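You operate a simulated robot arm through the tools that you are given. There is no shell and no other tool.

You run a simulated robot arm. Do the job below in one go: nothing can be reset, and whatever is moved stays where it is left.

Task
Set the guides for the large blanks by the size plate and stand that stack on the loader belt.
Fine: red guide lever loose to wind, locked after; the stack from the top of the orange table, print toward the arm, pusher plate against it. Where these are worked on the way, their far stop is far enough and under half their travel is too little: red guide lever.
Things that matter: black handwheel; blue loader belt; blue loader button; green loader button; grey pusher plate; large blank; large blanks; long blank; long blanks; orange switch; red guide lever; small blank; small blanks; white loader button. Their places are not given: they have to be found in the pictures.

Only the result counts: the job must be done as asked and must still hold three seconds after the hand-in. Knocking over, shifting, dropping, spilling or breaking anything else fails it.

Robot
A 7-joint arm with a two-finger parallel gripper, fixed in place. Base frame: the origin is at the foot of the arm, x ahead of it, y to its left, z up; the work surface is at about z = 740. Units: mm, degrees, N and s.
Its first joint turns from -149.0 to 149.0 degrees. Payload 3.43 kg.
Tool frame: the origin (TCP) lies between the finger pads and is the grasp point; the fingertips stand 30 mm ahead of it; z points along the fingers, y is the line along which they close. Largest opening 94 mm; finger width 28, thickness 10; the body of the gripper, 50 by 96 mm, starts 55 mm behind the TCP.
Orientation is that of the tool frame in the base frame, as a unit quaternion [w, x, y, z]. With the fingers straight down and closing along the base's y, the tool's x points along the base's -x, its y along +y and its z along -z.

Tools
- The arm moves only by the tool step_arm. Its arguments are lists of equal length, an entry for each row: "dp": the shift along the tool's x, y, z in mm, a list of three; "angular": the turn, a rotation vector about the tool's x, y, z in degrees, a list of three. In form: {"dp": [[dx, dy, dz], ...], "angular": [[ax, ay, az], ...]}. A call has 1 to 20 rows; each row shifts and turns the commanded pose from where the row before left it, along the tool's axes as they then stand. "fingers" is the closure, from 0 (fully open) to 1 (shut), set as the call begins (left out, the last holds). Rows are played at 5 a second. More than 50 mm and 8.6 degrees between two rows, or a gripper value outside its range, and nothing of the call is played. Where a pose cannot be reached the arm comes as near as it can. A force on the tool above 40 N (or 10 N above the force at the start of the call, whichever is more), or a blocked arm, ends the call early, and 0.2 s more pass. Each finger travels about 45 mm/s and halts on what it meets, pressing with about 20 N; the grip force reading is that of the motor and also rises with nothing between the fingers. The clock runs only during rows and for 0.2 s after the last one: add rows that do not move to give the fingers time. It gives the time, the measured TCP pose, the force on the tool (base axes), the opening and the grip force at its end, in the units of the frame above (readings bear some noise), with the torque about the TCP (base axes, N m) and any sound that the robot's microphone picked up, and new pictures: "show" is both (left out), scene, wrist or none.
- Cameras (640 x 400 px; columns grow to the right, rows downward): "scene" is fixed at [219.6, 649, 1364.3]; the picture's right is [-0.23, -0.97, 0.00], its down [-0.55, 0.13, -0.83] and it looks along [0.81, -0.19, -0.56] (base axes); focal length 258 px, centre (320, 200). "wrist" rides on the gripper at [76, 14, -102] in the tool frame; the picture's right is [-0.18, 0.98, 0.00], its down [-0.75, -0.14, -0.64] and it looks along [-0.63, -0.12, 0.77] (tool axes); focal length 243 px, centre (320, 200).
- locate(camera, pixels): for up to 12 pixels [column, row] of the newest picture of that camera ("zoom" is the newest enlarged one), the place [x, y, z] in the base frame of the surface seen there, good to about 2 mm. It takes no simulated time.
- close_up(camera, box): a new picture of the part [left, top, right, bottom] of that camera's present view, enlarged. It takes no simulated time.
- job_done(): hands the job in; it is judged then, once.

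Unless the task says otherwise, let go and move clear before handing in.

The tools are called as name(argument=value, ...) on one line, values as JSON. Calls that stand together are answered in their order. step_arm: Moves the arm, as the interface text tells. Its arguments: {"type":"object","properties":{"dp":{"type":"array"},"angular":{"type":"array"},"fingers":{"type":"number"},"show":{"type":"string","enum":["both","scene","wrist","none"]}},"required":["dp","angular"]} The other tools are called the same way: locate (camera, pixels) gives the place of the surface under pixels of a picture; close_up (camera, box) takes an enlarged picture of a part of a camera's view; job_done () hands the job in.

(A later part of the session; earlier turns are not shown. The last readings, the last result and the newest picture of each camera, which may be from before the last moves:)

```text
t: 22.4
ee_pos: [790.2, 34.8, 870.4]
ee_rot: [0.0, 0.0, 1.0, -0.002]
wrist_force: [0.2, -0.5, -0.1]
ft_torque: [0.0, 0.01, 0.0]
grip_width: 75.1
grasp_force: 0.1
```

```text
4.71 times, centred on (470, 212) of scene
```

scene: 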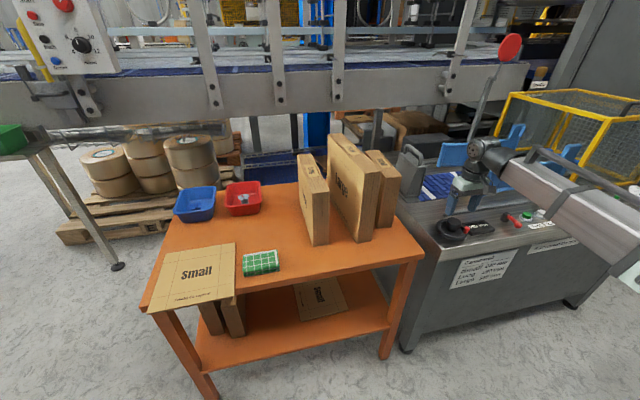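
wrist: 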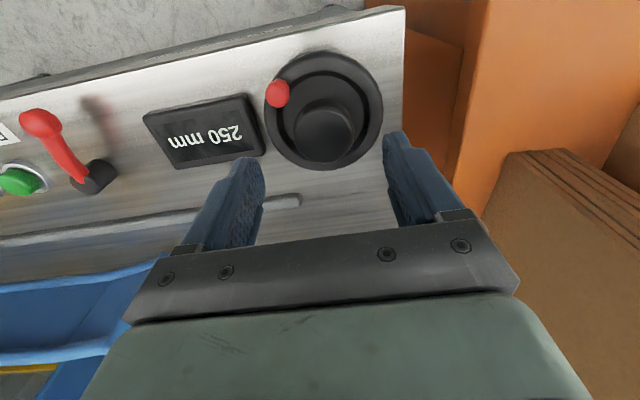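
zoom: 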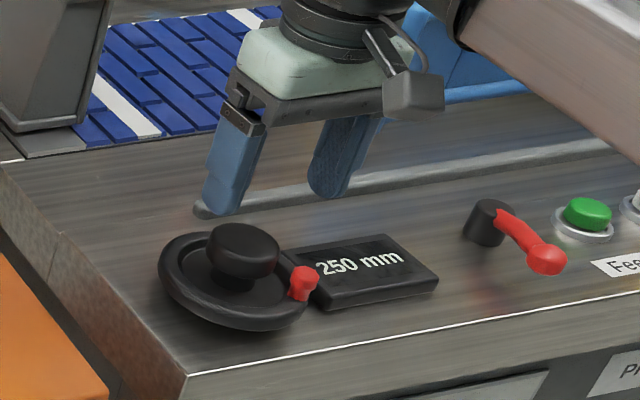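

The hub lies between the open fingers. I'll lower so the tips stand just above the rim and close on the hub.

step_arm(dp=[[0, 0.7, 31], [0, 0, 31], [0, 0, 0]], angular=[[0, 0, 0], [0, 0, 0], [0, 0, 0]], show="none")

step_arm(dp=[[0, 0, 0], [0, 0, 0], [0, 0, 0], [0, 0, 0]], angular=[[0, 0, 0], [0, 0, 0], [0, 0, 0], [0, 0, 0]], fingers=1)

close_up(camera="wrist", box=[130, 80, 450, 260])

```text
t: 23.2
ee_pos: [790.1, 33.6, 807.5]
ee_rot: [0.0, 0.0, 1.0, -0.001]
wrist_force: [0.0, -0.5, 0.4]
ft_torque: [0.01, 0.01, -0.02]
grip_width: 75.2
grasp_force: 0.1
```

```text
t: 24.2
ee_pos: [788.8, 34.6, 807.8]
ee_rot: [0.001, -0.001, 1.0, -0.001]
wrist_force: [-0.3, 17.0, -4.3]
ft_torque: [0.59, -0.13, 0.11]
grip_width: 47.1
grasp_force: 44.9
```

scene: 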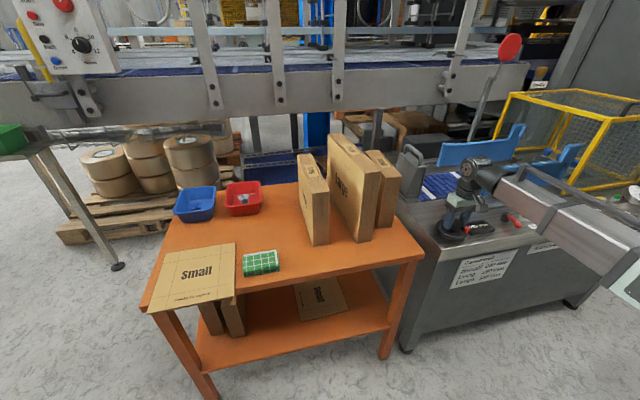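
wrist: 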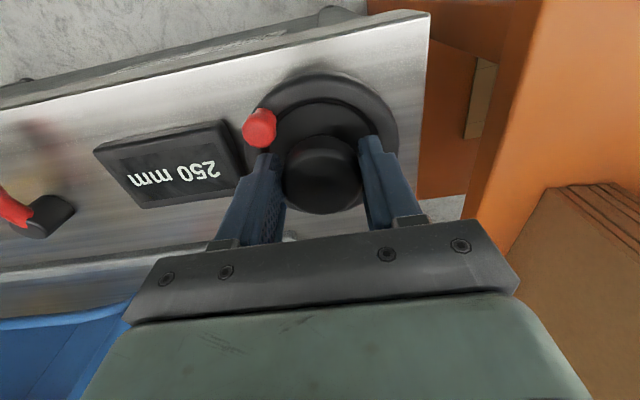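

```text
2.00 times, centred on (290, 170) of wrist
```

zoom: 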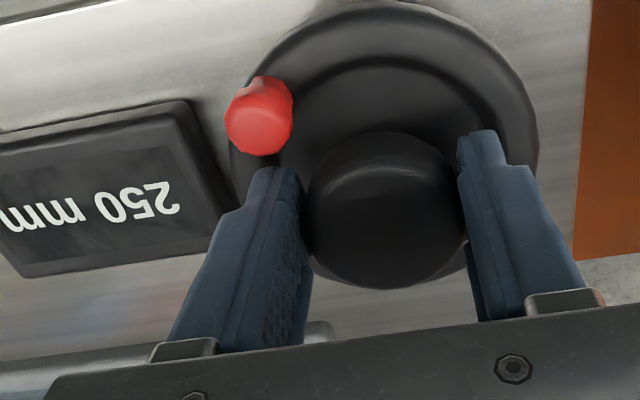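

The grip holds the hub at 47 mm with a 17 N side force, so the hub is a little further +y. I'll shift +2 mm and turn 32° counter-clockwise to see the reading change.

step_arm(dp=[[0, 2, 0], [0, 0, 0], [0, 0, 0]], angular=[[0, 0, 0], [0, 0, 0], [0, 0, 0]], show="none")

step_arm(dp=[[0, 0, 0], [0, 0, 0], [0, 0, 0], [0, 0, 0], [0, 0, 0]], angular=[[0, 0, -8], [0, 0, -8], [0, 0, -8], [0, 0, -8], [0, 0, 0]])

close_up(camera="wrist", box=[100, 80, 420, 260])

close_up(camera="scene", box=[410, 170, 530, 255])

```text
t: 25.0
ee_pos: [789.6, 36.1, 808.4]
ee_rot: [-0.001, 0.001, 1.0, -0.003]
wrist_force: [-4.3, 2.2, 3.3]
ft_torque: [0.1, 0.06, -0.02]
grip_width: 47.5
grasp_force: 45.1
```

```text
t: 26.2
ee_pos: [790.5, 33.7, 808.5]
ee_rot: [-0.001, -0.276, 0.961, -0.006]
wrist_force: [3.8, -39.5, -5.5]
ft_torque: [-0.56, -0.42, -0.23]
grip_width: 47.0
grasp_force: 44.8
```

scene: 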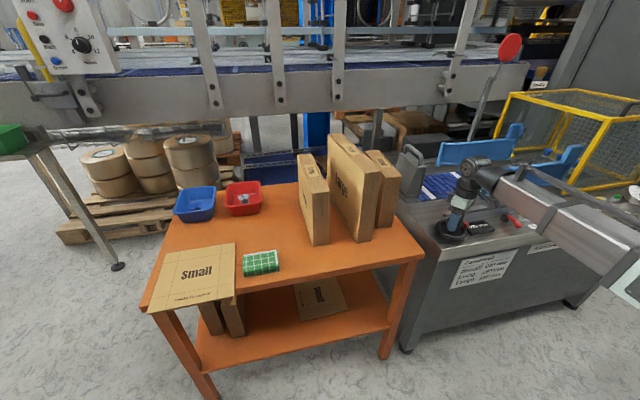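
wrist: 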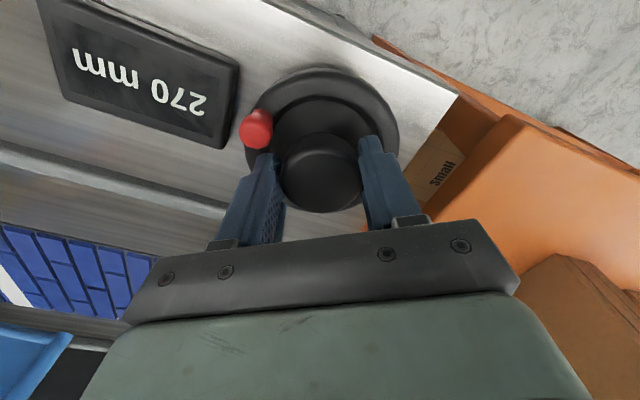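

```text
2.00 times, centred on (260, 170) of wrist
```

zoom: 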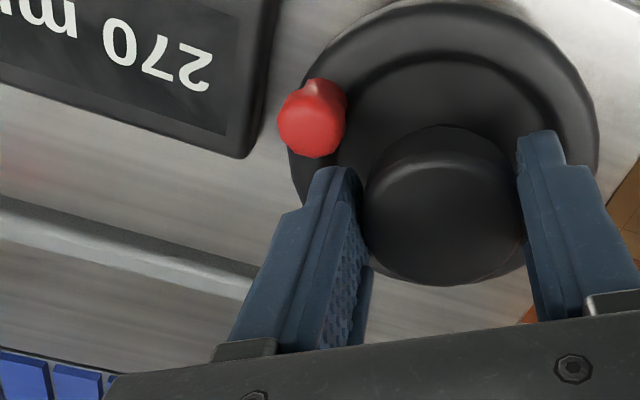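

```text
4.71 times, centred on (470, 212) of scene
```

zoom: 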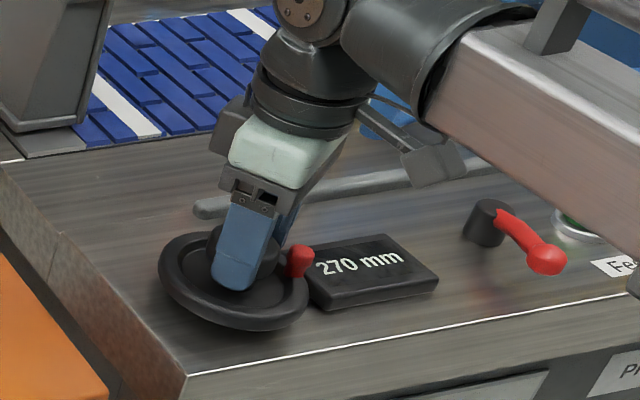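

Turning 32° counter-clockwise raised the reading from 250 to 270 mm, so about 120° more is needed. The 39 N side force says the hub centre lies nearer x≈793, so I'll shift there and check the force before turning on.

step_arm(dp=[[-2.3, -2.0, 0], [0, 0, 0], [0, 0, 0]], angular=[[0, 0, 0], [0, 0, 0], [0, 0, 0]], show="none")

```text
t: 27.0
ee_pos: [791.2, 32.4, 808.6]
ee_rot: [-0.003, -0.276, 0.961, -0.006]
wrist_force: [-14.0, -37.5, -15.2]
ft_torque: [-0.82, 0.6, -0.15]
grip_width: 47.1
grasp_force: 45.4
```

Forces are still 37 N sideways, so the grip is strained. I'll open the fingers, let the arm settle, and look at how the hub sits between them.

step_arm(dp=[[0, 0, 0], [0, 0, 0], [0, 0, 0], [0, 0, 0]], angular=[[0, 0, 0], [0, 0, 0], [0, 0, 0], [0, 0, 0]], fingers=0.25)

close_up(camera="wrist", box=[220, 100, 460, 260])

close_up(camera="scene", box=[420, 190, 520, 255])

```text
t: 28.0
ee_pos: [793.2, 35.2, 809.0]
ee_rot: [-0.001, -0.276, 0.961, -0.001]
wrist_force: [0.5, 1.0, -0.4]
ft_torque: [0.0, 0.03, -0.04]
grip_width: 70.6
grasp_force: 0.1
```

scene: 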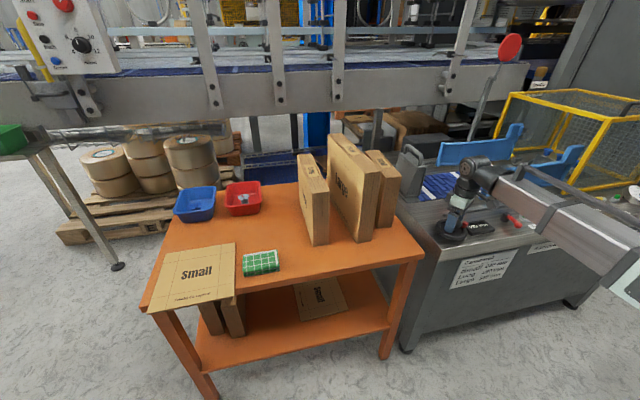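
wrist: 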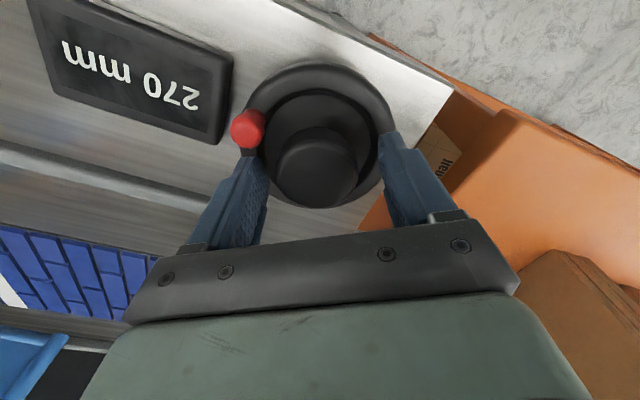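

```text
2.50 times, centred on (340, 180) of wrist
```

zoom: 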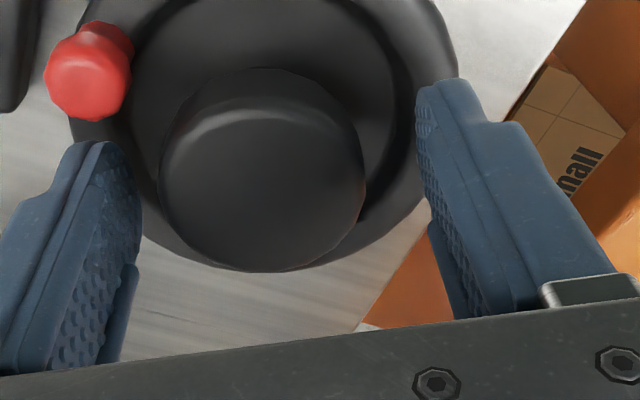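

```text
6.15 times, centred on (470, 222) of scene
```

zoom: 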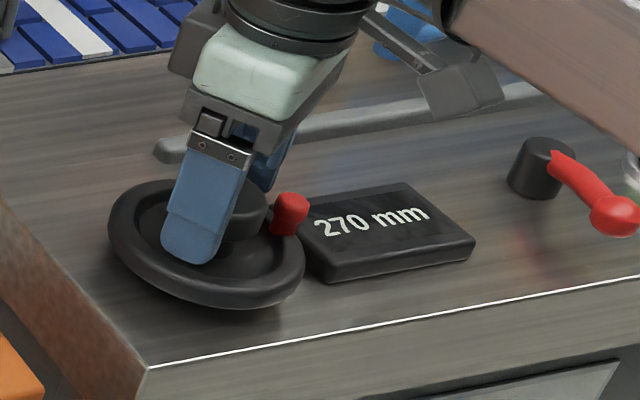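

The hub seems closer to the left finger (zoom col 262 against gap 140–420). I'll locate hub edges and finger pads from here to centre exactly.

locate(camera="zoom", pixels=[[470, 222]])

locate(camera="wrist", pixels=[[277, 165], [282, 176], [357, 173], [350, 155], [316, 172], [316, 150], [316, 190], [316, 205], [290, 200], [345, 200], [290, 150], [300, 165]])

locate(camera="scene", pixels=[[466, 213], [440, 230], [450, 240], [463, 242], [456, 222], [458, 228], [462, 220], [459, 224]])

```text
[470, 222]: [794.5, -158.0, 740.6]
```

```text
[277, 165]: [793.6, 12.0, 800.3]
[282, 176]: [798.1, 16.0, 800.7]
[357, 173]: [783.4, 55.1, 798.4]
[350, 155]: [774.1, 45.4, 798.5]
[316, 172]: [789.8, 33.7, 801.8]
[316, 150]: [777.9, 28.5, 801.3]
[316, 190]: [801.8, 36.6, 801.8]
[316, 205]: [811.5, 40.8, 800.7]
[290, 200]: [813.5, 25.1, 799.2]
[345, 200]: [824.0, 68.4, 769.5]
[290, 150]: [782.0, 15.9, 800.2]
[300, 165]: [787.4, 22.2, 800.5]
```

```text
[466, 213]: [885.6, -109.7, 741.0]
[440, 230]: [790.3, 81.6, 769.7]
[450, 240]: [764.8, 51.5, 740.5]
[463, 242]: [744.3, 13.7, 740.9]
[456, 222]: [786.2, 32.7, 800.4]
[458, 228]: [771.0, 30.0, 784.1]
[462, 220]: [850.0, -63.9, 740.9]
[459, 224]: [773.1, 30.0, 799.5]
```

By location the hub centre is near (791.5,34.5); the fingers need roughly 1.5 mm toward tool -y. I'll shift, regrip and read the force before turning.

step_arm(dp=[[1.0, -1.5, 0], [0, 0, 0]], angular=[[0, 0, 0], [0, 0, 0]], show="none")

step_arm(dp=[[0, 0, 0], [0, 0, 0], [0, 0, 0], [0, 0, 0]], angular=[[0, 0, 0], [0, 0, 0], [0, 0, 0], [0, 0, 0]], fingers=1, show="none")

```text
t: 28.6
ee_pos: [792.3, 34.5, 809.2]
ee_rot: [0.0, -0.275, 0.961, -0.001]
wrist_force: [0.1, -0.7, -0.1]
ft_torque: [0.01, 0.04, 0.0]
grip_width: 70.3
grasp_force: 0.0
```

```text
t: 29.6
ee_pos: [792.6, 34.2, 809.8]
ee_rot: [0.0, -0.275, 0.961, -0.002]
wrist_force: [5.4, -9.7, -0.6]
ft_torque: [-0.34, -0.18, -0.02]
grip_width: 47.3
grasp_force: 44.7
```

The side force is now only about 11 N along tool -y. I'll shift 1.7 mm that way and then turn the wheel further in short steps, checking the force.

step_arm(dp=[[0, -1.7, 0], [0, 0, 0], [0, 0, 0]], angular=[[0, 0, 0], [0, 0, -8], [0, 0, -8]], show="none")

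```text
t: 30.4
ee_pos: [792.8, 32.3, 808.5]
ee_rot: [0.001, -0.408, 0.913, -0.001]
wrist_force: [1.1, 0.2, 14.9]
ft_torque: [0.13, 0.06, -0.07]
grip_width: 47.2
grasp_force: 44.6
```

Sideways force is nearly zero now. I'll continue turning in short runs and watch the forces.

step_arm(dp=[[0, 0, 0], [0, 0, 0], [0, 0, 0], [0, 0, 0]], angular=[[0, 0, -8], [0, 0, -8], [0, 0, -8], [0, 0, 0]])

close_up(camera="scene", box=[420, 190, 520, 255])

```text
t: 31.4
ee_pos: [794.4, 32.7, 808.3]
ee_rot: [-0.001, -0.588, 0.809, -0.002]
wrist_force: [6.5, -10.9, 24.7]
ft_torque: [0.39, -0.42, 0.08]
grip_width: 47.2
grasp_force: 45.5
```

scene: 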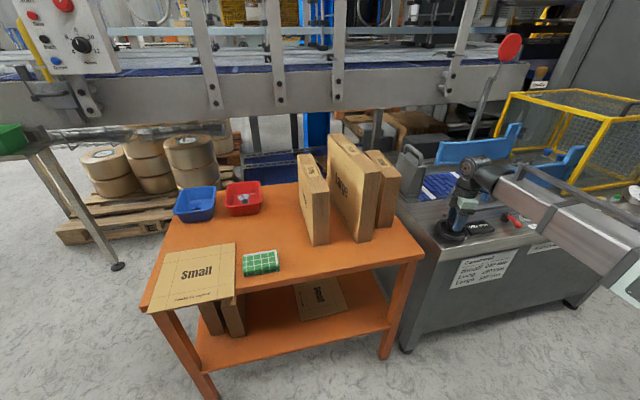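
wrist: 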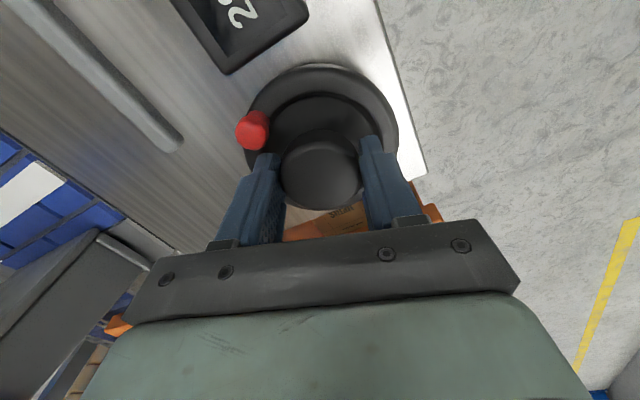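

```text
6.15 times, centred on (470, 222) of scene
```

zoom: 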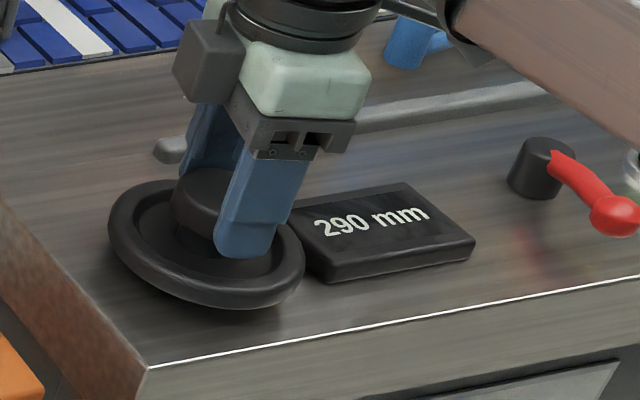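

The reading is 290 mm at a tool turn of 72°, which fits about 0.556 mm per degree, and my grips agree on a hub centre at (795.3,35.4). I'll open, turn the tool back and re-centre before the last stroke.

step_arm(dp=[[0, 0, 0], [0, 0, 0], [0, 0, -6], [0, 0, 0], [0, 0, 0], [0, 0, 0], [0, 0, 0], [0, 0, 0], [0, 0, 0], [0, 0, 0], [0, 0, 0], [0, 0, 0], [0, 0, 0], [0, 0, 0], [0, 0, 0]], angular=[[0, 0, 0], [0, 0, 0], [0, 0, 0], [0, 0, 8], [0, 0, 8], [0, 0, 8], [0, 0, 8], [0, 0, 8], [0, 0, 8], [0, 0, 8], [0, 0, 8], [0, 0, 8], [0, 0, 8], [0, 0, 8], [0, 0, 0]], fingers=0.25)

close_up(camera="scene", box=[420, 190, 520, 255])

```text
t: 34.6
ee_pos: [793.6, 34.2, 813.5]
ee_rot: [0.0, 0.139, 0.99, -0.001]
wrist_force: [-0.8, -0.3, 0.1]
ft_torque: [0.01, -0.02, 0.0]
grip_width: 70.4
grasp_force: 0.1
```

scene: 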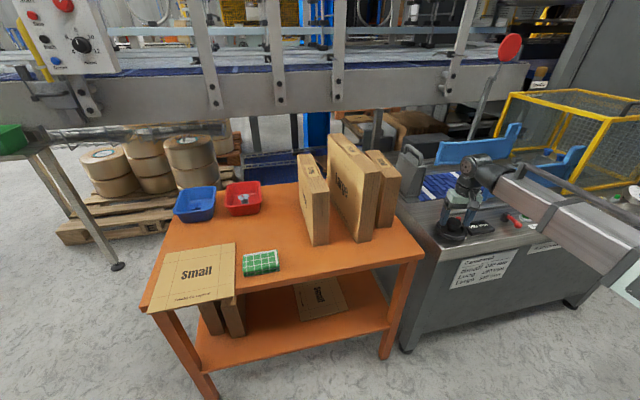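
wrist: 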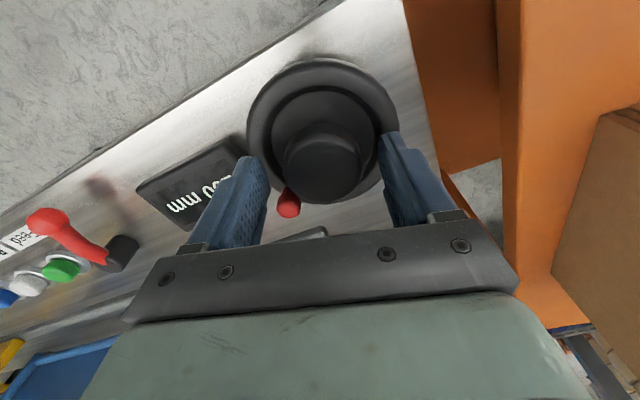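

```text
6.15 times, centred on (470, 222) of scene
```

zoom: 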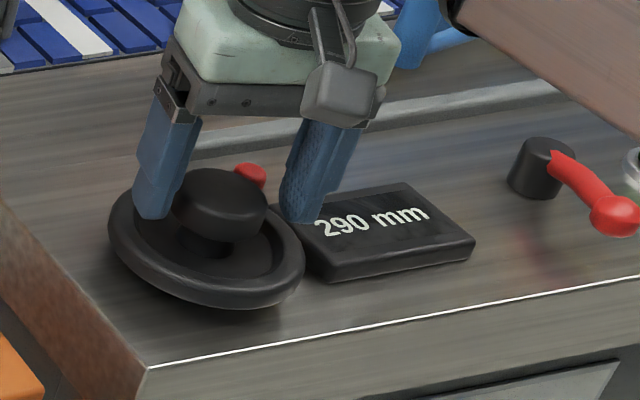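

The reading stayed at 290 with the hand open, so the wheel holds. I'll re-centre, lower slightly, grip and turn about 50° more.

step_arm(dp=[[-1.3, 1.6, 4.5], [0, 0, 0]], angular=[[0, 0, 0], [0, 0, 0]], show="none")

step_arm(dp=[[0, 0, 0], [0, 0, 0], [0, 0, 0], [0, 0, 0]], angular=[[0, 0, 0], [0, 0, 0], [0, 0, 0], [0, 0, 0]], fingers=1, show="none")

step_arm(dp=[[0, 0, 0], [0, 0, 0], [0, 0, 0], [0, 0, 0], [0, 0, 0]], angular=[[0, 0, -8.25], [0, 0, -8.25], [0, 0, -8.25], [0, 0, -8.25], [0, 0, 0]], show="none")

```text
t: 35.2
ee_pos: [796.1, 36.1, 810.1]
ee_rot: [0.0, 0.139, 0.99, -0.002]
wrist_force: [-0.3, -0.6, 0.1]
ft_torque: [0.0, 0.03, 0.01]
grip_width: 70.6
grasp_force: 0.0
```

```text
t: 36.2
ee_pos: [795.9, 34.9, 809.7]
ee_rot: [-0.001, 0.139, 0.99, -0.002]
wrist_force: [-1.8, -6.7, -1.9]
ft_torque: [-0.34, 0.04, 0.01]
grip_width: 46.8
grasp_force: 45.4
```

```text
t: 37.4
ee_pos: [795.8, 34.6, 810.2]
ee_rot: [-0.001, -0.148, 0.989, -0.001]
wrist_force: [-10.2, -4.2, -5.7]
ft_torque: [0.47, -0.79, 0.06]
grip_width: 47.0
grasp_force: 44.6
```

Forces are small. I'll turn on by about 50° and read the display.

step_arm(dp=[[0, 0, 0], [0, 0, 0], [0, 0, 0], [0, 0, 0], [0, 0, 0], [0, 0, 0], [0, 0, 0]], angular=[[0, 0, -8.25], [0, 0, -8.25], [0, 0, -8.25], [0, 0, -8.25], [0, 0, -8.25], [0, 0, -8.25], [0, 0, 0]])

close_up(camera="scene", box=[420, 190, 520, 255])

```text
t: 39.0
ee_pos: [795.2, 36.1, 809.1]
ee_rot: [0.0, -0.549, 0.836, 0.0]
wrist_force: [-11.2, 21.1, 5.2]
ft_torque: [0.04, 0.85, 0.04]
grip_width: 47.0
grasp_force: 45.0
```

scene: 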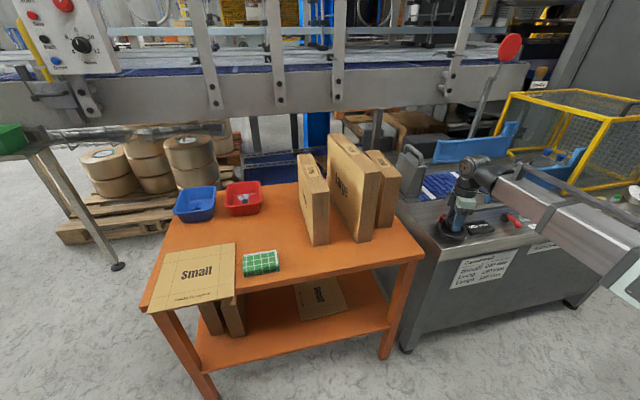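
wrist: 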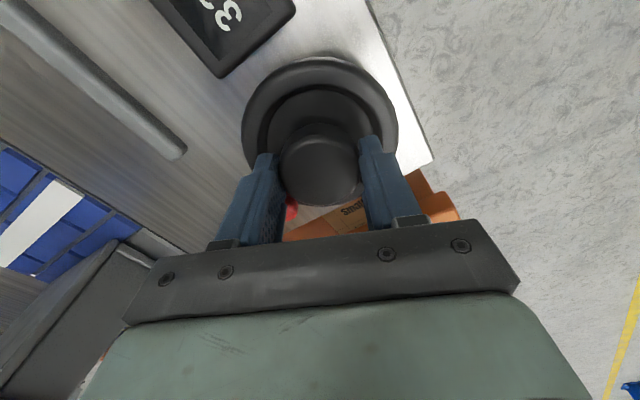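

```text
6.15 times, centred on (470, 222) of scene
```

zoom: 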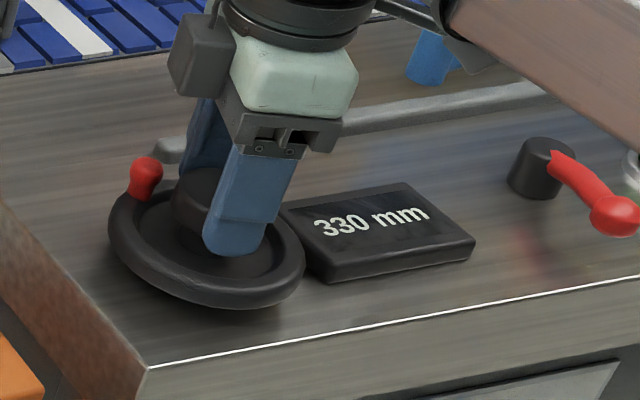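

The display reads 330 mm. I'll ease the side force with a 1 mm shift and turn on by two small steps, reading after each.

step_arm(dp=[[0, 1, 0], [0, 0, 0], [0, 0, 0]], angular=[[0, 0, -7], [0, 0, -7], [0, 0, 0]])

close_up(camera="scene", box=[420, 190, 520, 255])

```text
t: 39.8
ee_pos: [795.7, 35.1, 810.5]
ee_rot: [0.001, -0.646, 0.763, -0.001]
wrist_force: [-1.5, 15.9, 3.0]
ft_torque: [1.18, -0.22, 0.09]
grip_width: 47.3
grasp_force: 44.7
```

scene: 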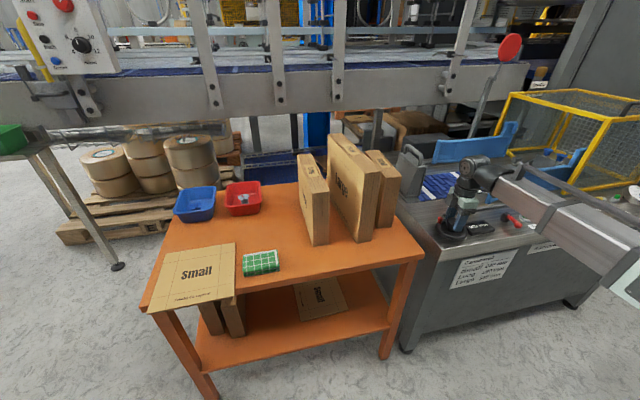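
wrist: 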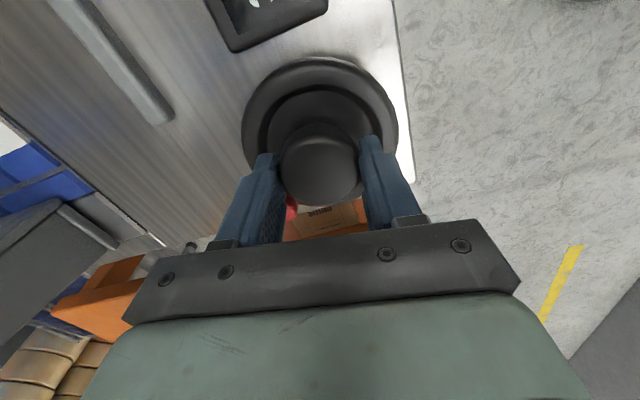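

```text
6.15 times, centred on (470, 222) of scene
```

zoom: 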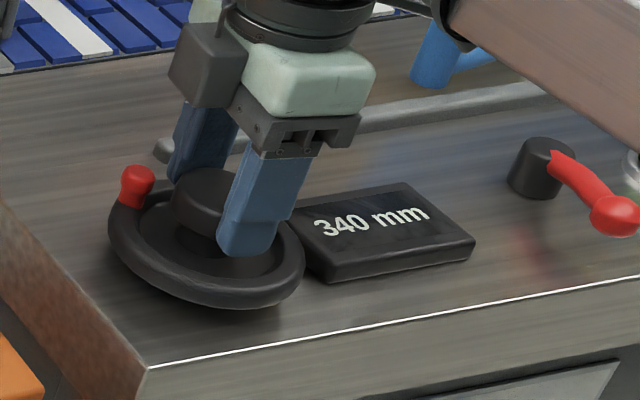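

It now reads 340 mm. I'll turn 5° more and read again.

step_arm(dp=[[0, 0, 0], [0, 0, 0]], angular=[[0, 0, -5], [0, 0, 0]], show="scene")

close_up(camera="scene", box=[420, 190, 520, 255])

```text
t: 40.4
ee_pos: [795.4, 36.5, 809.1]
ee_rot: [0.0, -0.679, 0.734, -0.001]
wrist_force: [2.0, 11.6, 10.7]
ft_torque: [1.48, -0.15, 0.01]
grip_width: 47.2
grasp_force: 45.0
```

scene: 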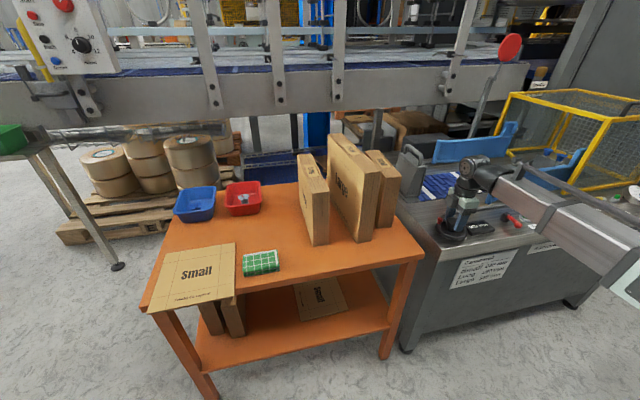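

```text
6.15 times, centred on (470, 222) of scene
```

zoom: 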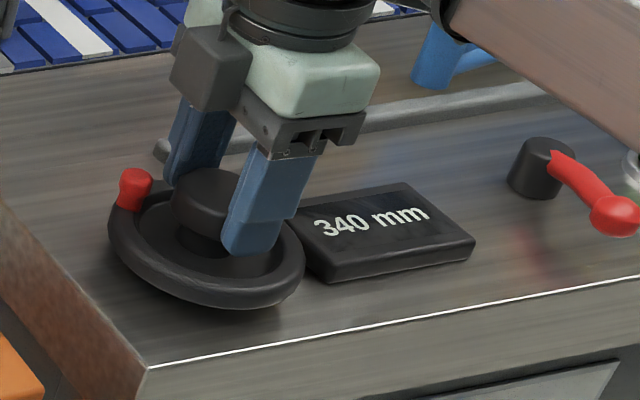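

Still 340. I'll turn 3° more.

step_arm(dp=[[0, 0, 0], [0, 0, 0]], angular=[[0, 0, -3], [0, 0, 0]], show="scene")

close_up(camera="scene", box=[420, 190, 520, 255])

```text
t: 41.0
ee_pos: [794.7, 36.3, 809.4]
ee_rot: [0.001, -0.698, 0.716, -0.002]
wrist_force: [6.6, 15.2, 17.8]
ft_torque: [0.64, 0.04, 0.01]
grip_width: 47.1
grasp_force: 45.2
```

scene: 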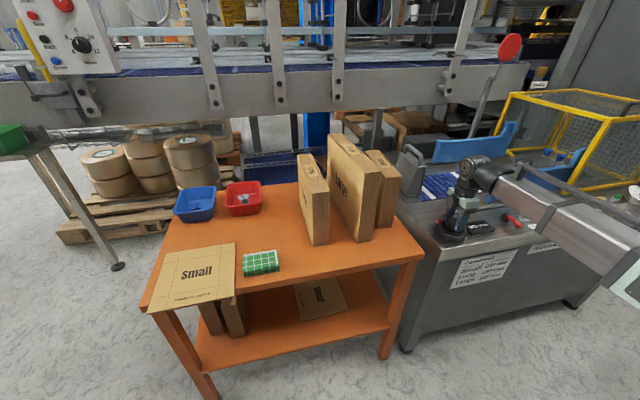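

```text
6.15 times, centred on (470, 222) of scene
```

zoom: 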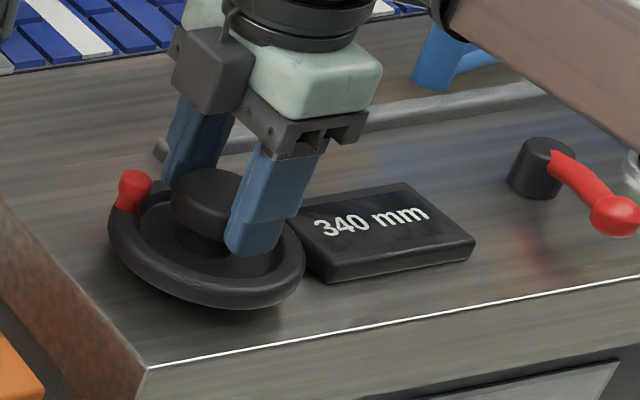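

Still 340, though the peg moves on a little. I'll continue with 3° more.

step_arm(dp=[[0, 0, 0], [0, 0, 0]], angular=[[0, 0, -3], [0, 0, 0]], show="scene")

close_up(camera="scene", box=[420, 190, 520, 255])

```text
t: 41.6
ee_pos: [795.6, 34.7, 810.1]
ee_rot: [0.001, 0.717, -0.697, 0.0]
wrist_force: [8.8, 17.2, 16.7]
ft_torque: [0.42, -0.58, 0.04]
grip_width: 46.9
grasp_force: 44.8
```

scene: 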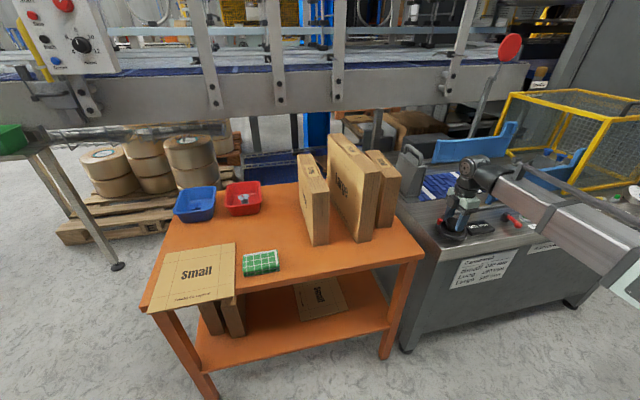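

```text
6.15 times, centred on (470, 222) of scene
```

zoom: 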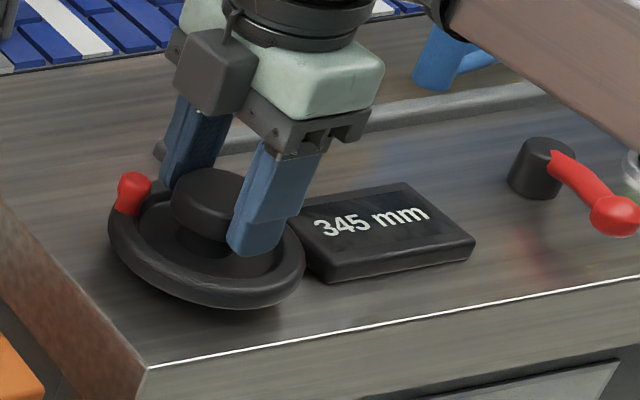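

It now reads 345, having just changed, so with rounding it is likely near the low edge of that band. I'll turn another 3.5° to sit in the middle of it.

step_arm(dp=[[0, 0, 0], [0, 0, 0]], angular=[[0, 0, -3.5], [0, 0, 0]], show="scene")

close_up(camera="scene", box=[420, 190, 520, 255])

```text
t: 42.2
ee_pos: [795.9, 34.2, 810.2]
ee_rot: [0.0, 0.738, -0.675, 0.0]
wrist_force: [11.6, 15.4, 16.2]
ft_torque: [0.8, -0.51, 0.05]
grip_width: 47.0
grasp_force: 45.4
```

scene: 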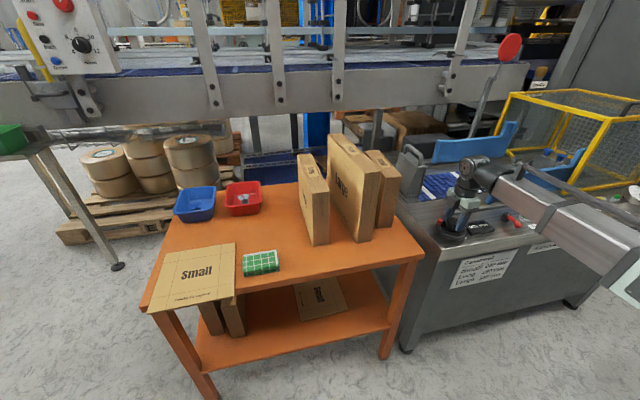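

```text
6.15 times, centred on (470, 222) of scene
```

zoom: 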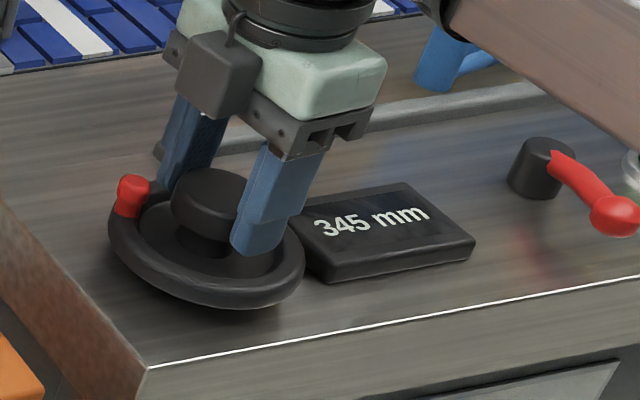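

345 mm holds. I'll open the fingers and lift straight up, then confirm the reading.

step_arm(dp=[[0, 0, 0], [0, 0, 0], [0, 0, 0], [0, 0, -30], [0, 0, -40], [0, 0, -40], [0, 0, 0]], angular=[[0, 0, 0], [0, 0, 0], [0, 0, 0], [0, 0, 0], [0, 0, 0], [0, 0, 0], [0, 0, 0]], fingers=0.25)

close_up(camera="scene", box=[420, 190, 520, 255])

close_up(camera="scene", box=[390, 90, 640, 250])

```text
t: 43.8
ee_pos: [794.4, 36.7, 922.1]
ee_rot: [0.001, 0.737, -0.676, 0.0]
wrist_force: [0.1, 0.5, -1.0]
ft_torque: [-0.02, -0.03, 0.01]
grip_width: 70.5
grasp_force: 0.0
```

scene: 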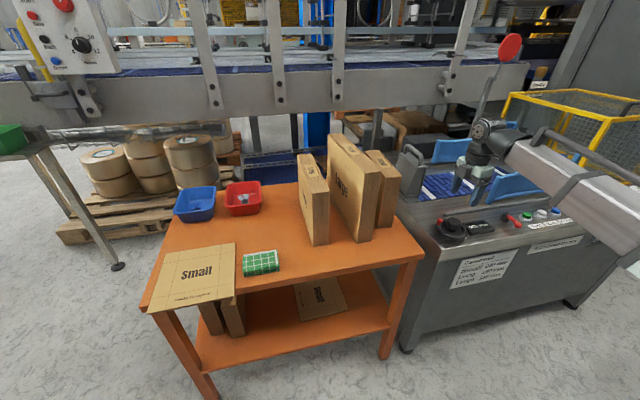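
wrist: 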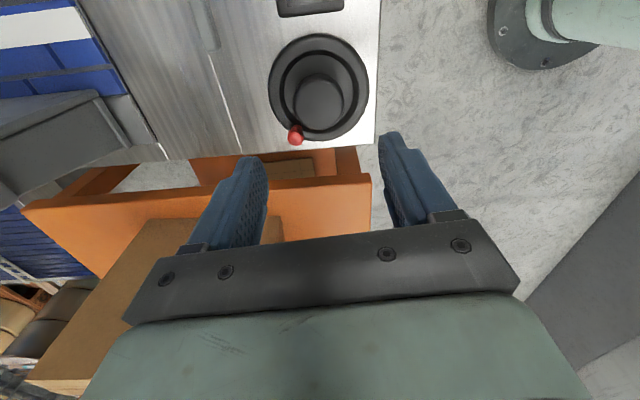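

```text
6.15 times, centred on (470, 222) of scene
```

zoom: 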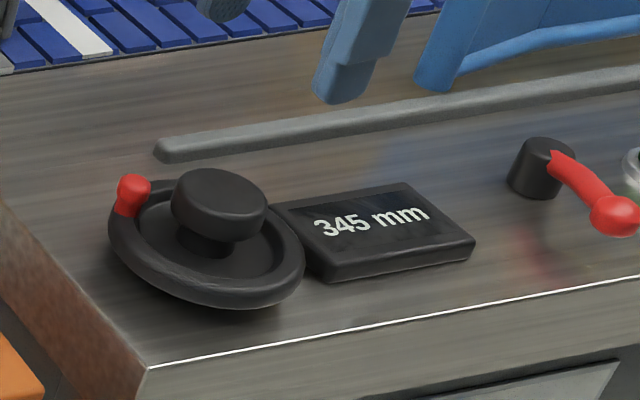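

```text
2.50 times, centred on (515, 170) of scene
```

zoom: 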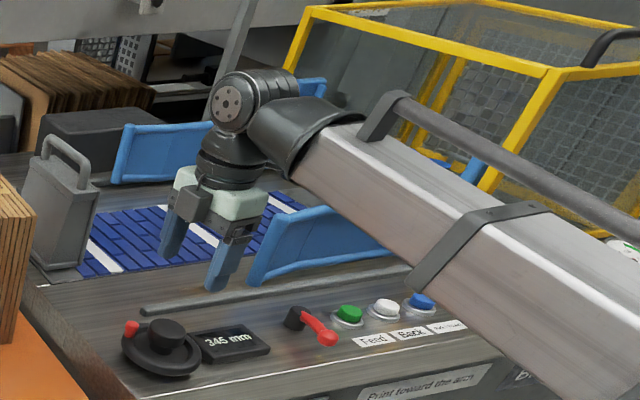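

The reading stays at 345 with the hand clear. Now I'll lock the lever by pushing it back: shut the fingers, square the tool and hover on the -y side of the ball at (752,-210).

step_arm(dp=[[0, 0, 0], [36, 4, 5], [36, 4, 5], [36, 4, 5], [36, 4, 5], [36, 4, 5], [36, 4, 5], [36, 4, 5], [33, 8, 5], [0, 0, 0]], angular=[[0, 0, 5.3], [0, 0, 0], [0, 0, 0], [0, 0, 0], [0, 0, 0], [0, 0, 0], [0, 0, 0], [0, 0, 0], [0, 0, 0], [0, 0, 0]], fingers=1)

close_up(camera="scene", box=[450, 160, 590, 250])

```text
t: 46.0
ee_pos: [754.5, -248.3, 879.9]
ee_rot: [-0.002, -0.705, 0.709, 0.0]
wrist_force: [0.1, -0.1, 0.8]
ft_torque: [0.0, -0.01, -0.01]
grip_width: 0.1
grasp_force: 20.1
```

scene: 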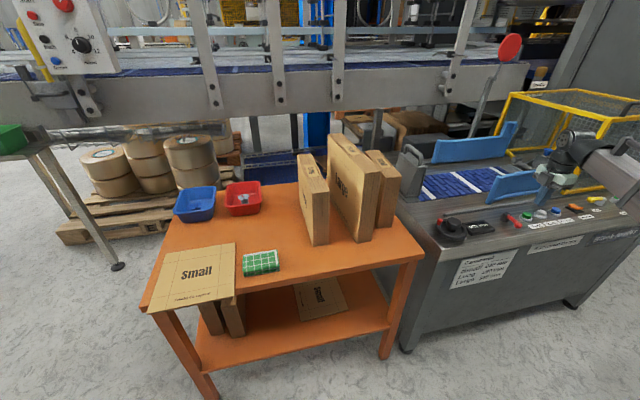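
wrist: 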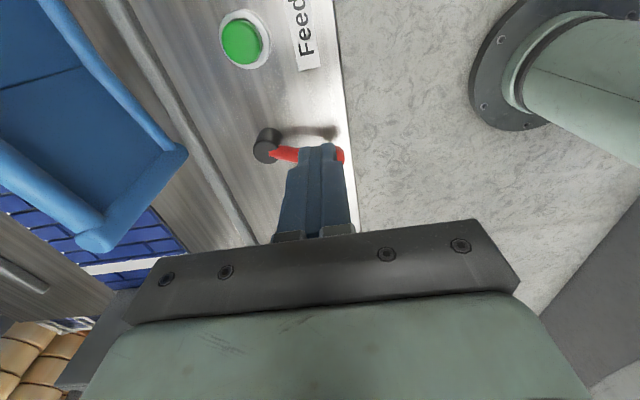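

```text
4.44 times, centred on (520, 205) of scene
```

zoom: 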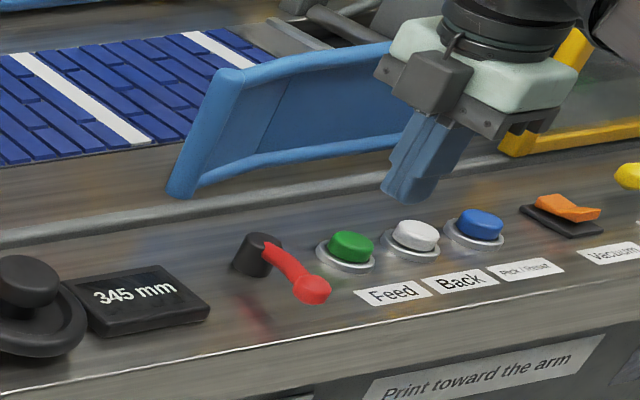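

The shut fingers hang clear on the -y side of the lever. I'll lower to the lever's height and sweep it back along its arc.

step_arm(dp=[[0, 0, 29], [0, 0, 29], [0, 0, 29], [0, 0, 0], [-13.8, -4.1, 0], [-11.7, 2.7, 0], [-12.1, 0.1, 0], [-12.7, -3.1, 0], [-12.2, -6.7, 0], [-10.7, -10.9, 0], [0, 0, 0]], angular=[[0, 0, 0], [0, 0, 0], [0, 0, 0], [0, 0, 0], [0, 0, 0], [0, 0, 0], [0, 0, 0], [0, 0, 0], [0, 0, 0], [0, 0, 0], [0, 0, 0]])

close_up(camera="scene", box=[450, 160, 590, 250])

```text
t: 48.4
ee_pos: [777.9, -174.8, 791.7]
ee_rot: [-0.001, -0.705, 0.709, 0.0]
wrist_force: [-0.2, 0.9, -0.6]
ft_torque: [-0.01, -0.05, 0.0]
grip_width: 0.0
grasp_force: 20.0
```

scene: 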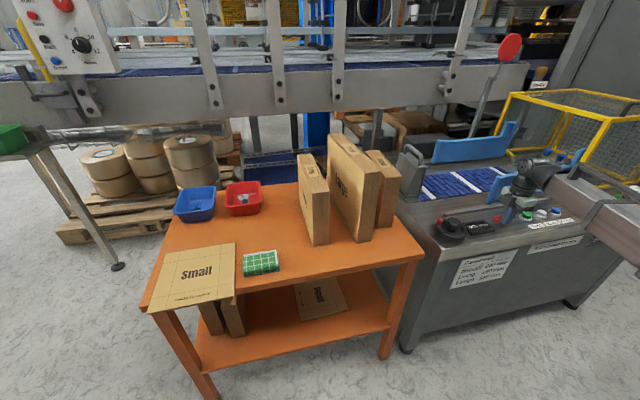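
wrist: 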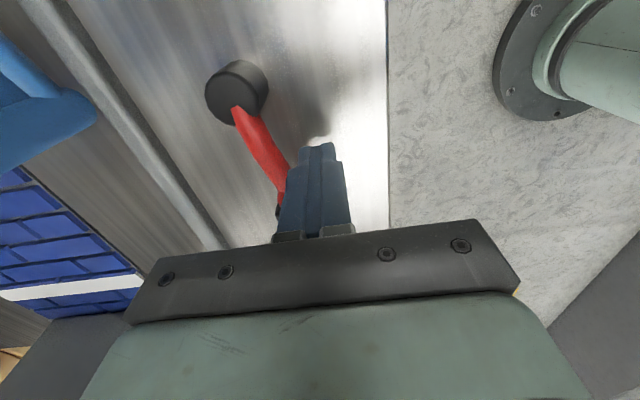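

```text
4.44 times, centred on (520, 205) of scene
```

zoom: 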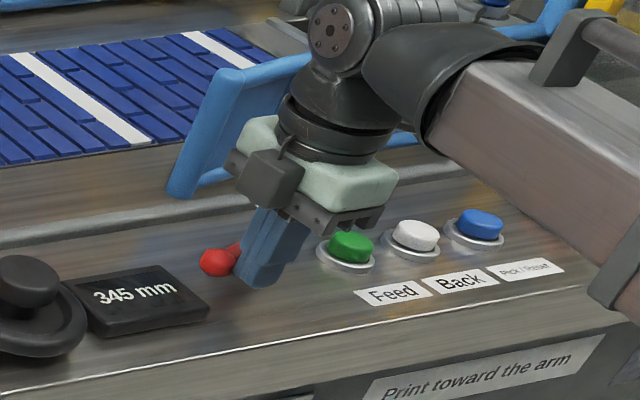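

The lever follows the fingers back (ball at zoom (215,262)). I'll push on to its stop, watching for the force to rise.

step_arm(dp=[[-6.4, -11.3, 0], [-2.4, -6.2, 0], [-1.5, -4.7, 0], [0, -3, 0], [0, 0, 0]], angular=[[0, 0, 0], [0, 0, 0], [0, 0, 0], [0, 0, 0], [0, 0, 0]])

close_up(camera="scene", box=[450, 160, 590, 250])

```text
t: 49.3
ee_pos: [794.9, -170.1, 793.9]
ee_rot: [-0.009, -0.704, 0.71, 0.004]
wrist_force: [-7.1, -3.3, 5.1]
ft_torque: [0.01, 0.15, 0.07]
grip_width: 0.2
grasp_force: 20.3
stopped in row 4: the force on the tool passed its limit at 45 N (the readings are from after the stop); the commanded pose is now the measured one
```

scene: 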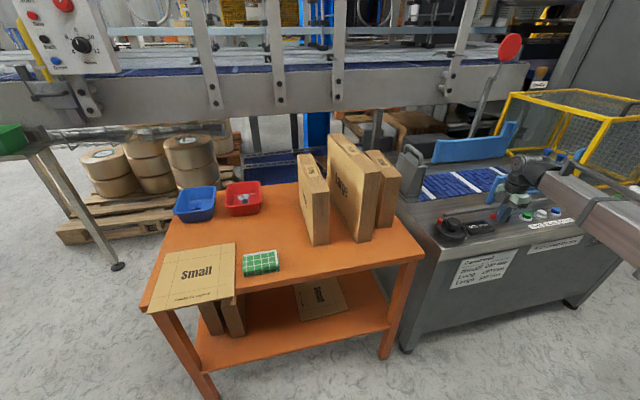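
wrist: 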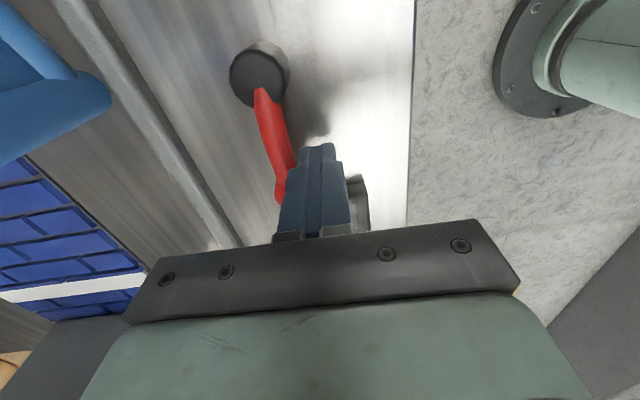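

```text
4.44 times, centred on (520, 205) of scene
```

zoom: 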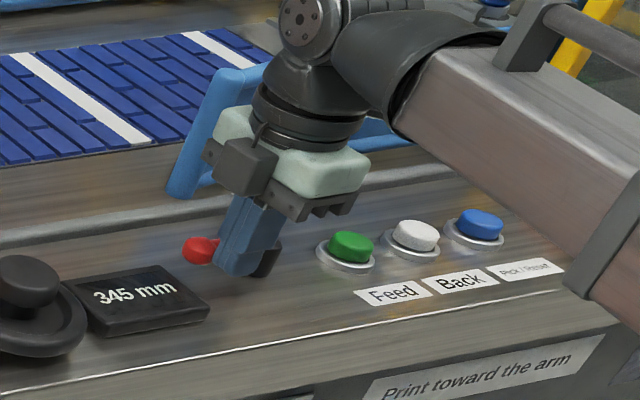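

The push stopped hard against the lever's end stop at 45 N, so it is locked again. I'll back off and lift, then check the lever and the reading.

step_arm(dp=[[0, 12, 0], [0, 3, -30], [0, 0, -40], [0, 0, -40], [0, 0, -40], [0, 0, 0]], angular=[[0, 0, 0], [0, 0, 0], [0, 0, 0], [0, 0, 0], [0, 0, 0], [0, 0, 0]], fingers=0.3)

close_up(camera="scene", box=[430, 160, 570, 250])

close_up(camera="scene", box=[390, 100, 600, 220])

```text
t: 50.7
ee_pos: [781.1, -168.8, 946.3]
ee_rot: [-0.008, -0.705, 0.71, 0.004]
wrist_force: [0.3, -0.4, 0.7]
ft_torque: [-0.01, -0.01, 0.0]
grip_width: 65.7
grasp_force: 0.1
```

scene: 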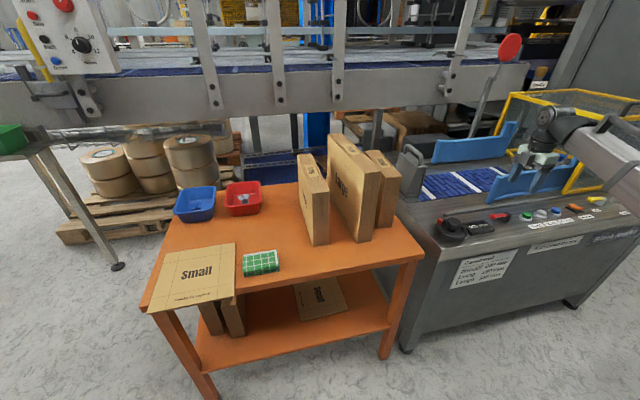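
wrist: 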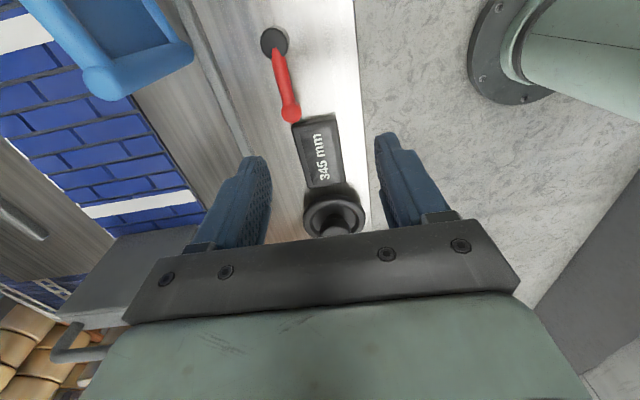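

```text
4.44 times, centred on (500, 205) of scene
```

zoom: 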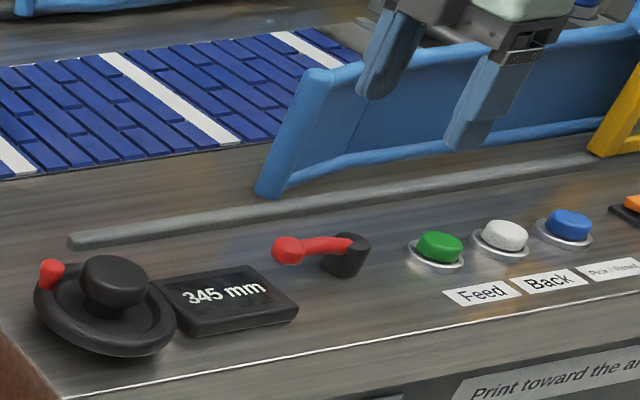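

```text
3.05 times, centred on (495, 160) of scene
```

zoom: 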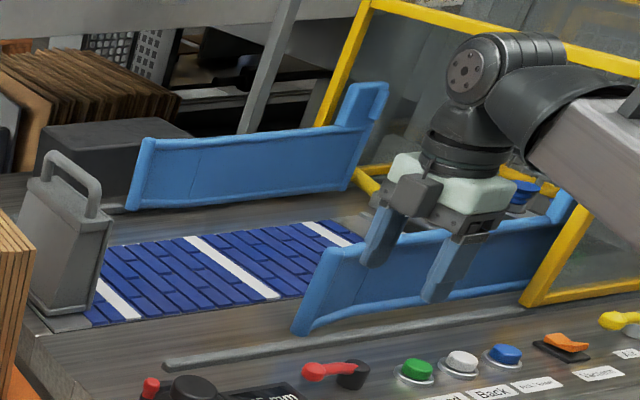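

The lever is back in place and the reading is 345 mm. Now I'll measure the belt, guides and pusher plate.

locate(camera="scene", pixels=[[434, 160], [470, 150], [505, 145], [515, 125], [493, 196], [520, 190], [550, 175], [420, 196], [445, 190], [465, 184], [505, 172], [500, 168]])

locate(camera="scene", pixels=[[404, 160], [412, 146], [425, 165], [425, 172], [418, 190], [402, 192], [400, 175], [410, 195], [430, 200], [426, 180], [423, 160], [415, 160]])

close_up(camera="scene", box=[390, 120, 530, 215])

```text
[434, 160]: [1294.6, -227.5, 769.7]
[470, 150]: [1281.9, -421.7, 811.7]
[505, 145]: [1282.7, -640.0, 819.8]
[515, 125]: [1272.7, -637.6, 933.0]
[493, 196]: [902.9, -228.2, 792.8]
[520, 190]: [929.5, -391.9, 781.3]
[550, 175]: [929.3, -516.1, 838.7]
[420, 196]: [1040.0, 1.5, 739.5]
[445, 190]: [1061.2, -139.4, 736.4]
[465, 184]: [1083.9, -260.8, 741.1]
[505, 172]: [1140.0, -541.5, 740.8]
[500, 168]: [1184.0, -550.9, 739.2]
```

```text
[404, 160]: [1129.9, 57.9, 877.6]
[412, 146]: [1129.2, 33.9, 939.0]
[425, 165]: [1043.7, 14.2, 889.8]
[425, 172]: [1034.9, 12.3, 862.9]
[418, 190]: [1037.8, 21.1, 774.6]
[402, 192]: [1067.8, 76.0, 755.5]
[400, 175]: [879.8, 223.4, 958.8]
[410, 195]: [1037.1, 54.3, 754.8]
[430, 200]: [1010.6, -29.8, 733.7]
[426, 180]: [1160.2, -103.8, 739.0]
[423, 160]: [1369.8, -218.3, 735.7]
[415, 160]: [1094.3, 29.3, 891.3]
```

```text
4.21 times, centred on (460, 168) of scene
```

zoom: 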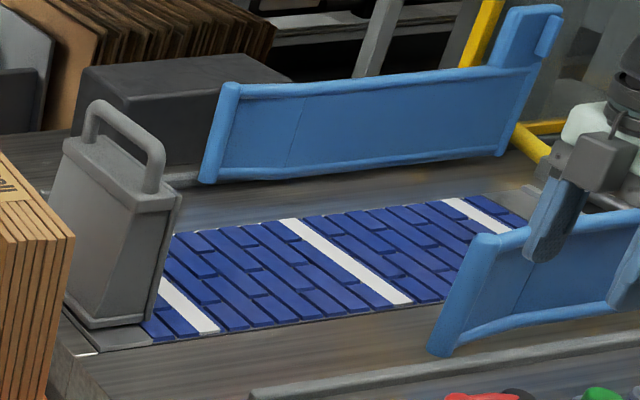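

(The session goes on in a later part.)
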